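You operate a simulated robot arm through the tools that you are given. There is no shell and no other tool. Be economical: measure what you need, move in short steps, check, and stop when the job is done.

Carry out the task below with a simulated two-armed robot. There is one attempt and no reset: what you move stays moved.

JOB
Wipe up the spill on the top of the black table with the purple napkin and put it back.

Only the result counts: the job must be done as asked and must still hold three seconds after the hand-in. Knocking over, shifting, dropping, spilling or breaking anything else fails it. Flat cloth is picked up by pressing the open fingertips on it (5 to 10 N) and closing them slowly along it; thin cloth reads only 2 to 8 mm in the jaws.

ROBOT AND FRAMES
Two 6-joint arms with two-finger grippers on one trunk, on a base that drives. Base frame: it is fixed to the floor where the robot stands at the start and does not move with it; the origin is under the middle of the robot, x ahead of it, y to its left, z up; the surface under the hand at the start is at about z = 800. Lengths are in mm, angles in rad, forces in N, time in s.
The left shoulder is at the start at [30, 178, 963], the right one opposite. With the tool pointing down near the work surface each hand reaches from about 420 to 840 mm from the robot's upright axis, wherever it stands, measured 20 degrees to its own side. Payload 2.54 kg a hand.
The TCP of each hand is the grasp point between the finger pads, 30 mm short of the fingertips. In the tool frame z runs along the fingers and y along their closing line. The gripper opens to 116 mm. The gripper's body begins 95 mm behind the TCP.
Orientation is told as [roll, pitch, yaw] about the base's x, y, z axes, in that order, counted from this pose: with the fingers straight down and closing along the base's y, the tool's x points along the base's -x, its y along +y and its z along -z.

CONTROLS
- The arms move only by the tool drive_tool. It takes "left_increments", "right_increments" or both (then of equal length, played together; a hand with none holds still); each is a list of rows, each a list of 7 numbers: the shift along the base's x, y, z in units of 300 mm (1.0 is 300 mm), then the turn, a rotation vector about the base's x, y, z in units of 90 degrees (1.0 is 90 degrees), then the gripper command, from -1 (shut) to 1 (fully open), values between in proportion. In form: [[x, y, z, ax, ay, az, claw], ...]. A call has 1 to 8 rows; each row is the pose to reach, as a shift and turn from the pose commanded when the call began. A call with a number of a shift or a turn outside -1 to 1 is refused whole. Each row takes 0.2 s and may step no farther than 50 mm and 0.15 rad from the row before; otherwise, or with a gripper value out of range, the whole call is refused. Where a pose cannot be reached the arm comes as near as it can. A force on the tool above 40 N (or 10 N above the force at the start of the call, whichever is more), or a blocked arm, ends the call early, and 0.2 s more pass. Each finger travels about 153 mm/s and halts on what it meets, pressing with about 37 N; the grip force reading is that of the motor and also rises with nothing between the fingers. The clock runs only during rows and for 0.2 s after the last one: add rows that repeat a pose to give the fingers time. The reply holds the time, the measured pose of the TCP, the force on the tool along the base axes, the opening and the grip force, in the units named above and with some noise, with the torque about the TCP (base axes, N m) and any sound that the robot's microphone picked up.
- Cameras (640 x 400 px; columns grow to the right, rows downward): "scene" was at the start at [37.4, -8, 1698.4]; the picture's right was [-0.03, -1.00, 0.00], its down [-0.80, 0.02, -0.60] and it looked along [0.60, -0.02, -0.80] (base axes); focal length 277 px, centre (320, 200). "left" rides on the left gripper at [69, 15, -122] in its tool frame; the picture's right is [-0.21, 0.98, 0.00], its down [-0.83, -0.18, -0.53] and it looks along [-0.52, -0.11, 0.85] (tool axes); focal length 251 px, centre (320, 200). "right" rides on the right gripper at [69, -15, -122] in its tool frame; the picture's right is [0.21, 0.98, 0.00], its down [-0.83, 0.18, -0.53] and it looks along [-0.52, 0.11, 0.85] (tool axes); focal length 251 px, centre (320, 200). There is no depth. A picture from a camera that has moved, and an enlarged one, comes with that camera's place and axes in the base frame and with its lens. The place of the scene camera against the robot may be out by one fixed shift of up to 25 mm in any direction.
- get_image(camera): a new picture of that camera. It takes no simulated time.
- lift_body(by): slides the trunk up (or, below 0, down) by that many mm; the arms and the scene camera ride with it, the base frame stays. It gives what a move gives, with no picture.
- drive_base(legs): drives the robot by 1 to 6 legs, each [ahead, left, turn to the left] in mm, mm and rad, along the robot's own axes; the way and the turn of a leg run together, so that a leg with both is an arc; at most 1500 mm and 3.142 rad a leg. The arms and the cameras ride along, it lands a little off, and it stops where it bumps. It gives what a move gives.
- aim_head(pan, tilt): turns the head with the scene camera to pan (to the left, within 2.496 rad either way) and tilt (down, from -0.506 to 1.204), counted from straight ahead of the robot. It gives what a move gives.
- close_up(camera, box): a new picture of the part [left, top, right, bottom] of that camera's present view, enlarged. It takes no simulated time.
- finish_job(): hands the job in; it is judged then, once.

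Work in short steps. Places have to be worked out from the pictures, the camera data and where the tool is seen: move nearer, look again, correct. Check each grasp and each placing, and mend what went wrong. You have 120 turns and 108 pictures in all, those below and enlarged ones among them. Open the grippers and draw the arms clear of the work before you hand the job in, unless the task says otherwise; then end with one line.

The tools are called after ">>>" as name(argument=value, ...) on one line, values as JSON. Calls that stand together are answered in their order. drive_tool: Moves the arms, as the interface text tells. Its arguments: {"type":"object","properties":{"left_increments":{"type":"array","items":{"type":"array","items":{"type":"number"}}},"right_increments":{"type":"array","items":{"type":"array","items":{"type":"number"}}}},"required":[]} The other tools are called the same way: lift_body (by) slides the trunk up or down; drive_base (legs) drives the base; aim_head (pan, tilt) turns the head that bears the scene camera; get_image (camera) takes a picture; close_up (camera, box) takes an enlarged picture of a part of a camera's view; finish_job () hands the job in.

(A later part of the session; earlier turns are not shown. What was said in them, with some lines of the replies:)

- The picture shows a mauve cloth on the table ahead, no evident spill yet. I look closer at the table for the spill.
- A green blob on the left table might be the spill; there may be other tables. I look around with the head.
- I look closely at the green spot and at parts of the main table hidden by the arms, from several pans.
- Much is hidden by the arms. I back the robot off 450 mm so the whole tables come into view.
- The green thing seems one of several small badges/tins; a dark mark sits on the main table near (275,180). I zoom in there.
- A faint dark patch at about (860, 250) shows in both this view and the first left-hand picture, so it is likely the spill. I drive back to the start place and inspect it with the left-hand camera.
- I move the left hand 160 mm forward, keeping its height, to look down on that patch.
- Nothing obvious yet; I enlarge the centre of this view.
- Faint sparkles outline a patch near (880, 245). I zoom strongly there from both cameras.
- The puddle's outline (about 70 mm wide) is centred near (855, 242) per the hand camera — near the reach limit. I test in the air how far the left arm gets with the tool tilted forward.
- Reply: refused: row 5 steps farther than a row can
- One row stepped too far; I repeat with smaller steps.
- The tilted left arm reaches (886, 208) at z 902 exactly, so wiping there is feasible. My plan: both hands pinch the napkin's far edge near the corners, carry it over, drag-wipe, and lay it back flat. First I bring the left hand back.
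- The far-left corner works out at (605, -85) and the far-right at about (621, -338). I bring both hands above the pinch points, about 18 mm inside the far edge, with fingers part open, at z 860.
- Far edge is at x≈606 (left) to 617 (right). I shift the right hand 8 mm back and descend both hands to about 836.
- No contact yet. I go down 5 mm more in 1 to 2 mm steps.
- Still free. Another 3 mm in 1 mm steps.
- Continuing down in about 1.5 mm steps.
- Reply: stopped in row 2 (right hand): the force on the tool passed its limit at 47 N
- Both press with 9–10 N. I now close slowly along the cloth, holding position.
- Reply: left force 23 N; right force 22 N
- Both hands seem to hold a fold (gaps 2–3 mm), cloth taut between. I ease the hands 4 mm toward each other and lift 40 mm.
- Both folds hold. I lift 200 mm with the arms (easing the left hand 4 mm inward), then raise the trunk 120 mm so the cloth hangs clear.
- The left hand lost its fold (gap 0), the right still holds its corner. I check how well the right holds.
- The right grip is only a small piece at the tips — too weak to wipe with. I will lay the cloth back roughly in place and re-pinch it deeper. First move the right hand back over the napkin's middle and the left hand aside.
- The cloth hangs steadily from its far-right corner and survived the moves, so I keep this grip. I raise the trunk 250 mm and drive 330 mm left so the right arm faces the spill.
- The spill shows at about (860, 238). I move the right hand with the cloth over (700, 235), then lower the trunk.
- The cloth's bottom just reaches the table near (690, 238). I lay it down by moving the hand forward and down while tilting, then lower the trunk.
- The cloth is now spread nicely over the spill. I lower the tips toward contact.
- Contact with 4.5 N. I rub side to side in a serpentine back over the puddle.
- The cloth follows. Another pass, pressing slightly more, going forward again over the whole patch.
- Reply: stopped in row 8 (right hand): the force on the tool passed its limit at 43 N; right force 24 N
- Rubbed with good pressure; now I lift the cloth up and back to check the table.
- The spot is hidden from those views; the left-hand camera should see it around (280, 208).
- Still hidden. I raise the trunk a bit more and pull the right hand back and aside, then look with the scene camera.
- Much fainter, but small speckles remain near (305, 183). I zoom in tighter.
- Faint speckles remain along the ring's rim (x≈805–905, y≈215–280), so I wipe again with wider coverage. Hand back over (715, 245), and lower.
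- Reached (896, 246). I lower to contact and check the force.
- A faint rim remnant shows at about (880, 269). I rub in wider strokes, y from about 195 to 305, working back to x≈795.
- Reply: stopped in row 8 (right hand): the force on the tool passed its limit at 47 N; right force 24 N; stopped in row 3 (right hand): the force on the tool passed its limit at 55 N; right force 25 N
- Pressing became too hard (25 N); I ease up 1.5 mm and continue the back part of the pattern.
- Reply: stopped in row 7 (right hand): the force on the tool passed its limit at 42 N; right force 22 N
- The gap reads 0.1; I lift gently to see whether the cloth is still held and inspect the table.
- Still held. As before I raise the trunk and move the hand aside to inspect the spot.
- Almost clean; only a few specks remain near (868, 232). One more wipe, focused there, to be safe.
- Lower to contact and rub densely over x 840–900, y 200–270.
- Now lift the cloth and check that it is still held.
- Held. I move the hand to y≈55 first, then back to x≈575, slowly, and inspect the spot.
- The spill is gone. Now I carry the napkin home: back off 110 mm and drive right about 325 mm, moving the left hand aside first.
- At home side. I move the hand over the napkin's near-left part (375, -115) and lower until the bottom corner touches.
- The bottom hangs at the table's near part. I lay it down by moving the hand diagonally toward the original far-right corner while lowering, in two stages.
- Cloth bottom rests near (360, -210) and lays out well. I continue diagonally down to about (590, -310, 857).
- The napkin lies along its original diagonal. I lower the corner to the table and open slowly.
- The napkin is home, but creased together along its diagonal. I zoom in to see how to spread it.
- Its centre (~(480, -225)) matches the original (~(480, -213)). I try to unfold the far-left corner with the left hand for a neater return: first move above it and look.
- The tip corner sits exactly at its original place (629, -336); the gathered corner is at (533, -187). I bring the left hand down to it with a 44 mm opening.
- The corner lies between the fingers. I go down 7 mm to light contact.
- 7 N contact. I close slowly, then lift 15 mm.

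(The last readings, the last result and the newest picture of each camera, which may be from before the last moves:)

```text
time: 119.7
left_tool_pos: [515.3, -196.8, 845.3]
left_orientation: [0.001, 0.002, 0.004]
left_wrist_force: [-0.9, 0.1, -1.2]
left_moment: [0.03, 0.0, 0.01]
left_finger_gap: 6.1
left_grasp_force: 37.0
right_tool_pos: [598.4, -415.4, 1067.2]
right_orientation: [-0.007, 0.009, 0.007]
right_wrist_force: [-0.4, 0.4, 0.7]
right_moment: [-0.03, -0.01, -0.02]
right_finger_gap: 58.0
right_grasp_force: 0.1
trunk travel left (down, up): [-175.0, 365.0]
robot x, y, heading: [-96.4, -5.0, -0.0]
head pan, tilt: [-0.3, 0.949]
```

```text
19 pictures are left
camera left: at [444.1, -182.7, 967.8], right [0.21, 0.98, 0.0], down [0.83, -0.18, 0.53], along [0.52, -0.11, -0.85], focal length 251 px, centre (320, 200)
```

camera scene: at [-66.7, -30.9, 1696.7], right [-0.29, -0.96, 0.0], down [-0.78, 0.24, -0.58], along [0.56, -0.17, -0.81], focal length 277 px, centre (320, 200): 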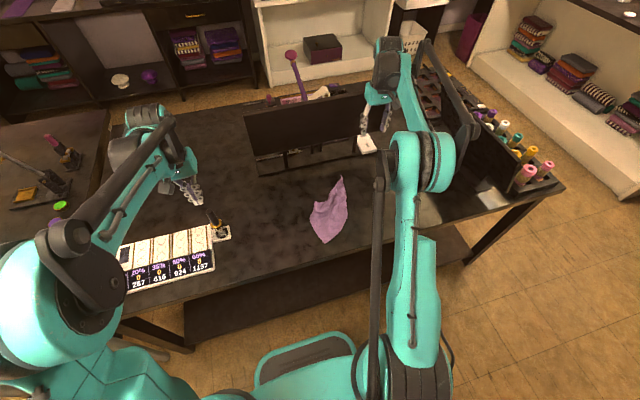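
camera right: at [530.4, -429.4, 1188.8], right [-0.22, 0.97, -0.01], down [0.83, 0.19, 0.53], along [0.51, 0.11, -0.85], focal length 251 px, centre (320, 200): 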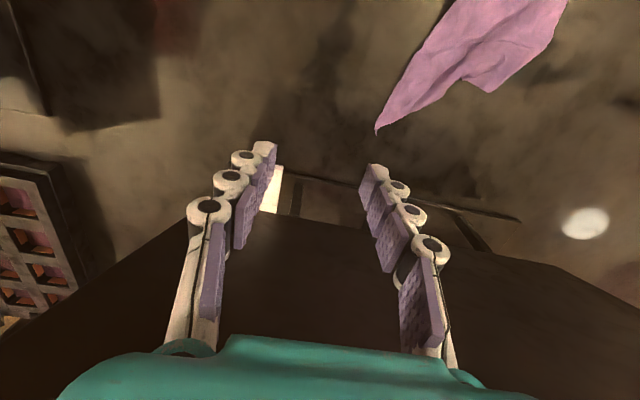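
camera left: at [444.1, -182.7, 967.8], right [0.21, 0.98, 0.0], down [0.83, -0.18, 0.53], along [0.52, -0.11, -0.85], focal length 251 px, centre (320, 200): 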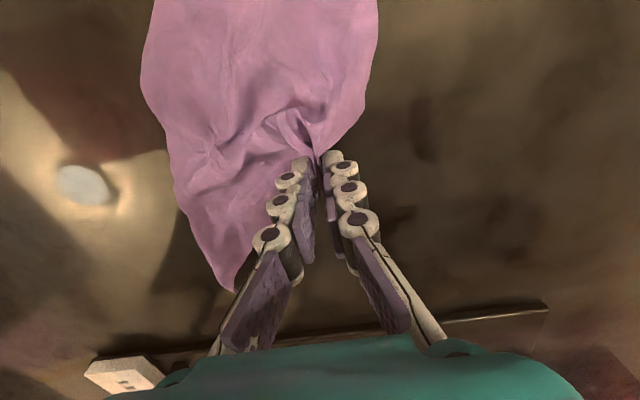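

A good 6 mm fold is held. I drag it outward toward the original far-left corner, staying low.

>>> drive_tool(left_increments=[[0.03, 0.04, 0.02, 0, 0, 0, -1], [0.07, 0.09, 0.02, 0, 0, 0, -1], [0.11, 0.14, 0.02, 0, 0, 0, -1], [0.15, 0.19, 0.01, 0, 0, 0, -1], [0.19, 0.24, 0, 0, 0, 0, -1], [0.22, 0.28, -0.01, 0, 0, 0, -1]])

>>> get_image(camera="left")

>>> close_up(camera="scene", box=[270, 150, 390, 260])

```text
time: 121.1
left_tool_pos: [582.5, -114.1, 840.7]
left_orientation: [0.001, 0.0, 0.003]
left_wrist_force: [-1.0, 0.0, 0.7]
left_moment: [-0.06, -0.02, 0.01]
left_finger_gap: 1.8
left_grasp_force: 26.5
right_tool_pos: [597.7, -414.3, 1067.0]
right_orientation: [-0.005, 0.007, 0.007]
right_wrist_force: [0.8, 0.4, -0.8]
right_moment: [0.01, 0.06, -0.01]
right_finger_gap: 58.2
right_grasp_force: 0.0
trunk travel left (down, up): [-175.0, 365.0]
robot x, y, heading: [-98.6, -7.0, 0.007]
head pan, tilt: [-0.3, 0.949]
```

```text
18 pictures are left
camera left: at [511.8, -99.7, 962.7], right [0.21, 0.98, 0.0], down [0.83, -0.18, 0.53], along [0.52, -0.11, -0.85], focal length 251 px, centre (320, 200)
```

left: 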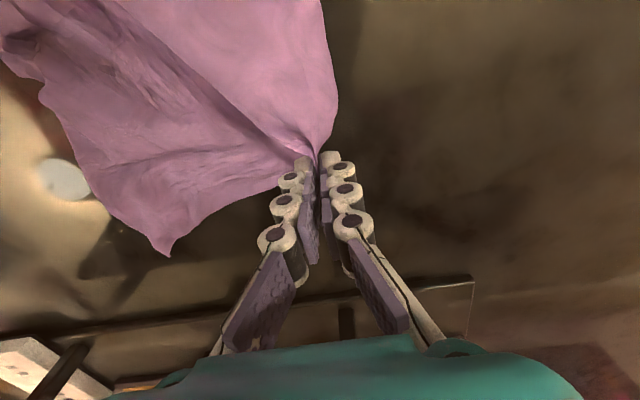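

```text
3.64 times, centred on (330, 205) of scene
camera zoom: at [-66.5, -30.8, 1696.7], right [-0.29, -0.96, 0.0], down [-0.78, 0.24, -0.58], along [0.56, -0.17, -0.81], focal length 1008 px, centre (284, 182)
```

zoom: 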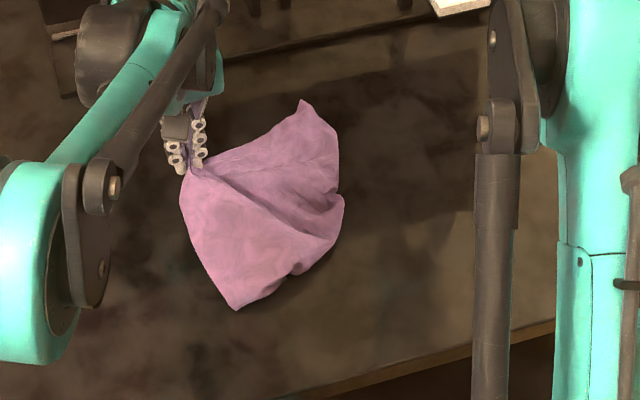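

The left half unfolded nicely. I release it there and lift away, then look from the right hand to pull the right side toward its near-right corner.

>>> drive_tool(left_increments=[[0, 0, -0.02, 0, 0, 0, -1], [0, 0, -0.025, 0, 0, 0, -0.8], [0, 0, -0.025, 0, 0, 0, -0.6], [0, 0, 0.03, 0, 0, 0, -0.6], [0, 0, 0.15, 0, 0, 0, -0.6], [0, 0.1, 0.27, 0, 0, 0, -0.6], [0, 0.22, 0.37, 0, 0, 0, -0.6], [0, 0.36, 0.45, 0, 0, 0, -0.6]])

>>> drive_tool(left_increments=[[0, 0.14, 0.05, 0, 0, 0, -0.6], [0, 0.28, 0.1, 0, 0, 0, -0.6], [0, 0.42, 0.15, 0, 0, 0, -0.6], [-0.05, 0.56, 0.2, 0, 0, 0, -0.6], [-0.1, 0.6, 0.2, 0, 0, 0, -0.6], [-0.1, 0.6, 0.2, 0, 0, 0, -0.6]], right_increments=[[-0.1, 0.08, -0.05, 0, 0, 0, -0.24], [-0.2, 0.16, -0.1, 0, 0, 0, -0.24], [-0.3, 0.24, -0.15, 0, 0, 0, -0.24], [-0.4, 0.32, -0.2, 0, 0, 0, -0.24], [-0.48, 0.38, -0.28, 0, 0, 0, -0.24], [-0.5, 0.4, -0.36, 0, 0, 0, -0.24]])

>>> get_image(camera="right")

>>> close_up(camera="scene", box=[270, 150, 390, 260])

```text
time: 122.9
left_tool_pos: [579.0, -1.5, 980.0]
left_orientation: [-0.001, 0.0, 0.002]
left_wrist_force: [0.0, 0.8, -0.3]
left_moment: [-0.04, -0.02, 0.0]
left_finger_gap: 23.2
left_grasp_force: 0.0
right_tool_pos: [597.3, -413.0, 1067.9]
right_orientation: [-0.008, 0.008, 0.007]
right_wrist_force: [-1.1, -0.1, 0.9]
right_moment: [-0.05, 0.02, -0.01]
right_finger_gap: 57.8
right_grasp_force: 0.0
trunk travel left (down, up): [-175.0, 365.0]
robot x, y, heading: [-101.0, -6.5, 0.006]
head pan, tilt: [-0.3, 0.949]
```

```text
time: 124.3
left_tool_pos: [552.1, 177.5, 1038.0]
left_orientation: [-0.001, 0.001, 0.003]
left_wrist_force: [0.6, 0.0, -0.5]
left_moment: [-0.01, 0.01, -0.03]
left_finger_gap: 23.0
left_grasp_force: 0.1
right_tool_pos: [452.7, -294.8, 957.8]
right_orientation: [-0.005, 0.007, 0.009]
right_wrist_force: [0.6, -0.4, 0.8]
right_moment: [-0.03, 0.05, -0.01]
right_finger_gap: 43.9
right_grasp_force: 0.1
trunk travel left (down, up): [-175.0, 365.0]
robot x, y, heading: [-101.0, -4.1, 0.008]
head pan, tilt: [-0.3, 0.949]
```

```text
16 pictures are left
camera right: at [384.7, -308.2, 1079.8], right [-0.22, 0.97, -0.01], down [0.83, 0.19, 0.53], along [0.51, 0.11, -0.85], focal length 251 px, centre (320, 200)
```

right: 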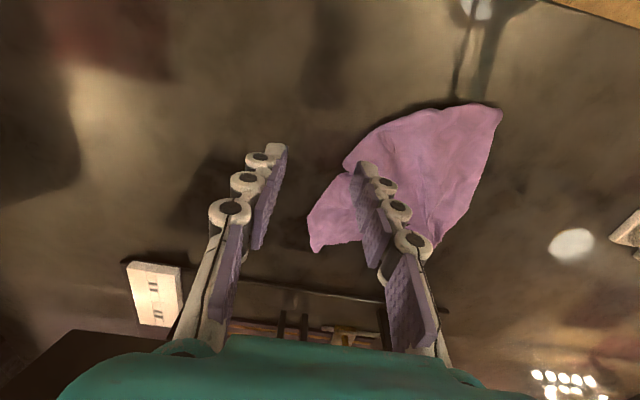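

```text
3.64 times, centred on (330, 205) of scene
camera zoom: at [-65.8, -30.7, 1696.7], right [-0.29, -0.96, 0.0], down [-0.78, 0.24, -0.58], along [0.56, -0.17, -0.81], focal length 1008 px, centre (284, 182)
```

zoom: 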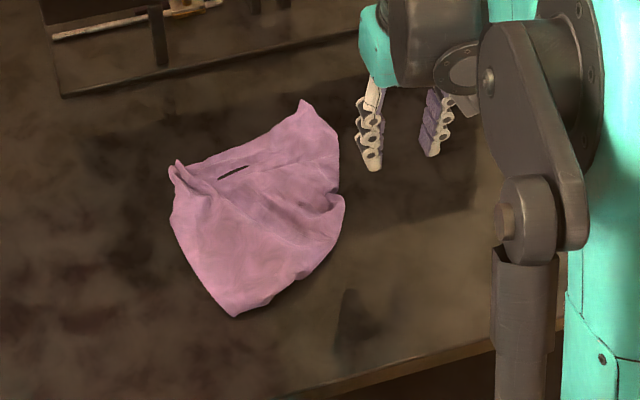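

The cloth's centre is now about 60 mm too far forward-left, with the right side folded at the crease through (437,-208)–(497,-254). I pinch that crease with the right hand and pull it back to the right.

>>> drive_tool(right_increments=[[0.03, 0.12, -0.04, 0, 0, 0, -0.24], [0.058, 0.243, -0.1, 0, 0, 0, -0.24], [0.058, 0.243, -0.23, 0, 0, 0, -0.24], [0.058, 0.243, -0.35, 0, 0, 0, -0.24], [0.058, 0.243, -0.405, 0, 0, 0, -0.24]])

>>> get_image(camera="right")

```text
time: 125.5
left_tool_pos: [551.8, 176.2, 1038.6]
left_orientation: [0.0, -0.002, 0.004]
left_wrist_force: [0.7, 0.8, 0.6]
left_moment: [0.0, -0.01, 0.01]
left_finger_gap: 23.1
left_grasp_force: 0.1
right_tool_pos: [470.1, -221.1, 838.8]
right_orientation: [-0.008, 0.006, 0.007]
right_wrist_force: [0.8, -0.1, -0.4]
right_moment: [-0.02, 0.0, -0.03]
right_finger_gap: 44.4
right_grasp_force: 0.0
trunk travel left (down, up): [-175.0, 365.0]
robot x, y, heading: [-99.7, -4.5, 0.005]
head pan, tilt: [-0.3, 0.949]
```

```text
14 pictures are left
camera right: at [402.4, -236.3, 960.8], right [-0.22, 0.97, -0.01], down [0.83, 0.19, 0.53], along [0.51, 0.11, -0.85], focal length 251 px, centre (320, 200)
```

right: 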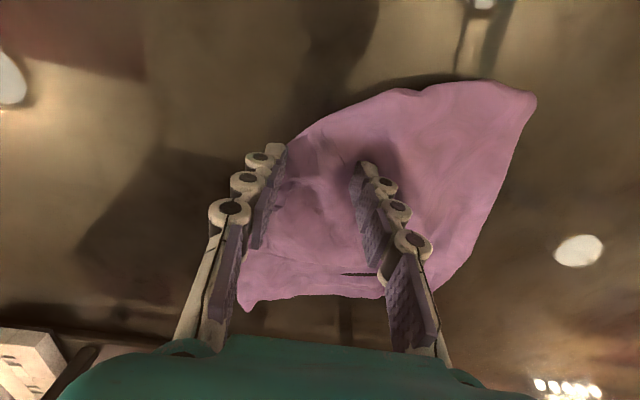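

Well placed over the right edge. I go down to contact.

>>> drive_tool(right_increments=[[0, 0, -0.012, 0, 0, 0, -0.24], [0, 0, -0.02, 0, 0, 0, -0.24], [0, 0, -0.026, 0, 0, 0, -0.24], [0, 0, -0.031, 0, 0, 0, -0.24], [0, 0, -0.033, 0, 0, 0, -0.24]])

```text
time: 126.7
left_tool_pos: [550.6, 176.5, 1039.4]
left_orientation: [0.0, -0.003, 0.003]
left_wrist_force: [-0.3, 0.3, 0.1]
left_moment: [0.0, 0.0, 0.03]
left_finger_gap: 23.2
left_grasp_force: 0.0
right_tool_pos: [467.5, -220.5, 831.0]
right_orientation: [-0.008, 0.007, 0.008]
right_wrist_force: [1.1, 2.5, 16.4]
right_moment: [0.22, -0.1, 0.0]
right_finger_gap: 46.3
right_grasp_force: 1.9
trunk travel left (down, up): [-175.0, 365.0]
robot x, y, heading: [-100.4, -2.4, 0.006]
head pan, tilt: [-0.3, 0.949]
```

A bit firm (16 N); I ease up half a millimetre, close slowly, lift slightly and pull 65 mm back-right.

>>> drive_tool(right_increments=[[0, 0, 0.003, 0, 0, 0, -0.4], [0, 0, 0.003, 0, 0, 0, -0.55], [0, 0, 0.003, 0, 0, 0, -0.7], [0, 0, 0.003, 0, 0, 0, -0.85], [0, 0, 0.003, 0, 0, 0, -1], [0, 0, 0.003, 0, 0, 0, -1], [0, 0, 0.03, 0, 0, 0, -1]])

>>> drive_tool(right_increments=[[-0.03, -0.03, 0.02, 0, 0, 0, -1], [-0.07, -0.07, 0.02, 0, 0, 0, -1], [-0.11, -0.11, 0.02, 0, 0, 0, -1], [-0.15, -0.15, 0.01, 0, 0, 0, -1], [-0.19, -0.19, 0, 0, 0, 0, -1]])

>>> close_up(camera="scene", box=[270, 150, 390, 260])

>>> get_image(camera="right")

```text
time: 128.3
left_tool_pos: [551.7, 177.9, 1037.9]
left_orientation: [0.0, 0.0, 0.004]
left_wrist_force: [-0.1, -0.2, 0.5]
left_moment: [-0.01, -0.01, 0.01]
left_finger_gap: 22.8
left_grasp_force: 0.0
right_tool_pos: [468.3, -222.6, 838.9]
right_orientation: [-0.004, 0.008, 0.007]
right_wrist_force: [0.4, 0.8, -1.9]
right_moment: [-0.09, 0.04, 0.0]
right_finger_gap: 5.3
right_grasp_force: 34.2
trunk travel left (down, up): [-175.0, 365.0]
robot x, y, heading: [-102.0, -7.5, 0.005]
head pan, tilt: [-0.3, 0.949]
```

```text
time: 129.5
left_tool_pos: [551.2, 175.9, 1038.8]
left_orientation: [0.001, 0.0, 0.006]
left_wrist_force: [0.1, 0.0, 0.1]
left_moment: [0.03, -0.01, -0.01]
left_finger_gap: 23.2
left_grasp_force: 0.0
right_tool_pos: [411.5, -279.7, 837.6]
right_orientation: [-0.006, 0.007, 0.008]
right_wrist_force: [-1.9, -1.8, 6.6]
right_moment: [0.26, -0.06, 0.02]
right_finger_gap: 1.4
right_grasp_force: 29.6
trunk travel left (down, up): [-175.0, 365.0]
robot x, y, heading: [-102.4, -1.6, 0.003]
head pan, tilt: [-0.3, 0.949]
```

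```text
3.64 times, centred on (330, 205) of scene
camera zoom: at [-67.4, -31.0, 1696.7], right [-0.29, -0.96, 0.0], down [-0.78, 0.24, -0.58], along [0.56, -0.17, -0.81], focal length 1008 px, centre (284, 182)
```

zoom: 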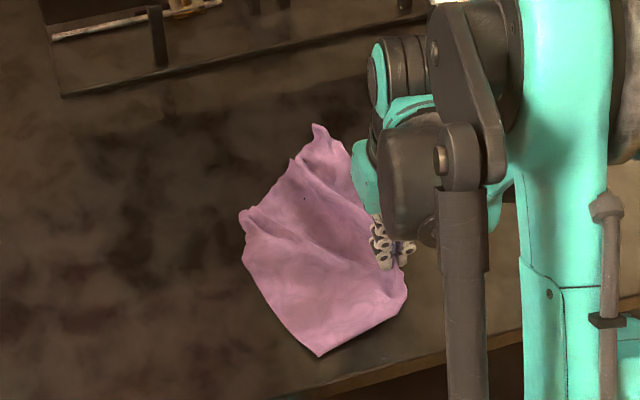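

```text
12 pictures are left
camera right: at [343.8, -294.7, 959.9], right [-0.22, 0.97, -0.01], down [0.83, 0.19, 0.53], along [0.51, 0.11, -0.85], focal length 251 px, centre (320, 200)
```

right: 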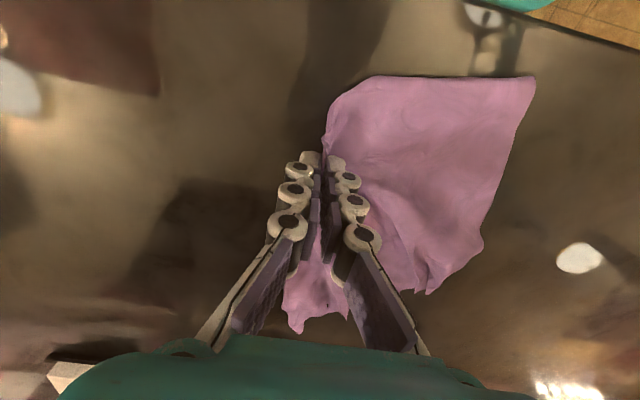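

The napkin opened up well; its centre is now about (460, -219), close to the original (480, -213). I release and lift the right hand clear.

>>> drive_tool(right_increments=[[0, 0, -0.015, 0, 0, 0, -0.9], [0, 0, -0.015, 0, 0, 0, -0.75], [0, 0, -0.015, 0, 0, 0, -0.6], [0, 0, 0.03, 0, 0, 0, -0.6], [0, 0, 0.15, 0, 0, 0, -0.6], [0, 0, 0.3, 0, 0, 0, -0.6], [0.05, -0.1, 0.42, 0, 0, 0, -0.6], [0.1, -0.22, 0.5, 0, 0, 0, -0.6]])

>>> drive_tool(right_increments=[[0.05, -0.08, 0.1, 0, 0, 0, 0], [0.1, -0.16, 0.2, 0, 0, 0, 0.5], [0.1, -0.2, 0.25, 0, 0, 0, 1]], left_increments=[[0, 0.05, 0.05, 0, 0, 0, 0], [0, 0.05, 0.05, 0, 0, 0, 0.5], [0, 0.05, 0.05, 0, 0, 0, 1]])

>>> get_image(camera="scene")

>>> get_image(camera="right")

```text
time: 131.3
left_tool_pos: [552.2, 175.2, 1037.3]
left_orientation: [0.001, 0.0, 0.004]
left_wrist_force: [0.4, -0.8, 0.3]
left_moment: [0.02, 0.03, -0.03]
left_finger_gap: 23.4
left_grasp_force: 0.0
right_tool_pos: [442.5, -345.8, 988.6]
right_orientation: [-0.006, 0.006, 0.01]
right_wrist_force: [0.0, 0.4, -0.2]
right_moment: [0.01, 0.04, -0.04]
right_finger_gap: 23.2
right_grasp_force: 0.1
trunk travel left (down, up): [-175.0, 365.0]
robot x, y, heading: [-100.6, -4.2, 0.001]
head pan, tilt: [-0.3, 0.949]
```

```text
time: 132.1
left_tool_pos: [552.1, 191.4, 1054.0]
left_orientation: [0.0, 0.0, 0.003]
left_wrist_force: [-0.1, 0.4, 0.9]
left_moment: [0.0, -0.02, -0.01]
left_finger_gap: 116.0
left_grasp_force: 0.0
right_tool_pos: [471.3, -402.7, 1065.2]
right_orientation: [-0.007, 0.007, 0.009]
right_wrist_force: [0.2, 0.4, 0.8]
right_moment: [0.01, -0.04, 0.05]
right_finger_gap: 116.1
right_grasp_force: 0.1
trunk travel left (down, up): [-175.0, 365.0]
robot x, y, heading: [-101.1, -4.8, 0.003]
head pan, tilt: [-0.3, 0.949]
```

```text
11 pictures are left
camera scene: at [-67.8, -30.8, 1696.7], right [-0.29, -0.96, 0.0], down [-0.78, 0.24, -0.58], along [0.56, -0.17, -0.81], focal length 277 px, centre (320, 200)
```

scene: 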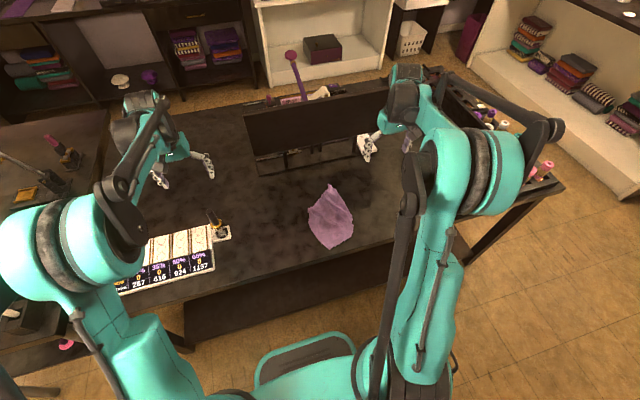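

```text
10 pictures are left
camera right: at [403.9, -416.7, 1186.1], right [-0.22, 0.97, -0.01], down [0.83, 0.19, 0.53], along [0.51, 0.11, -0.85], focal length 251 px, centre (320, 200)
```

right: 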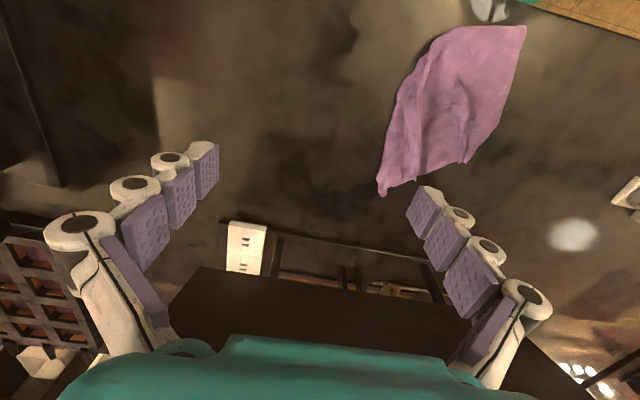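

The spill is gone, the napkin lies loose at its original place (centre within about 20 mm), and both open hands are clear, so I hand the job in.

>>> finish_job()

```text
The job is handed in.
```

I wiped up the spill on the black table and put the purple napkin back about 20 mm from where it was; it is a little creased and not fully spread, and both open hands are clear.
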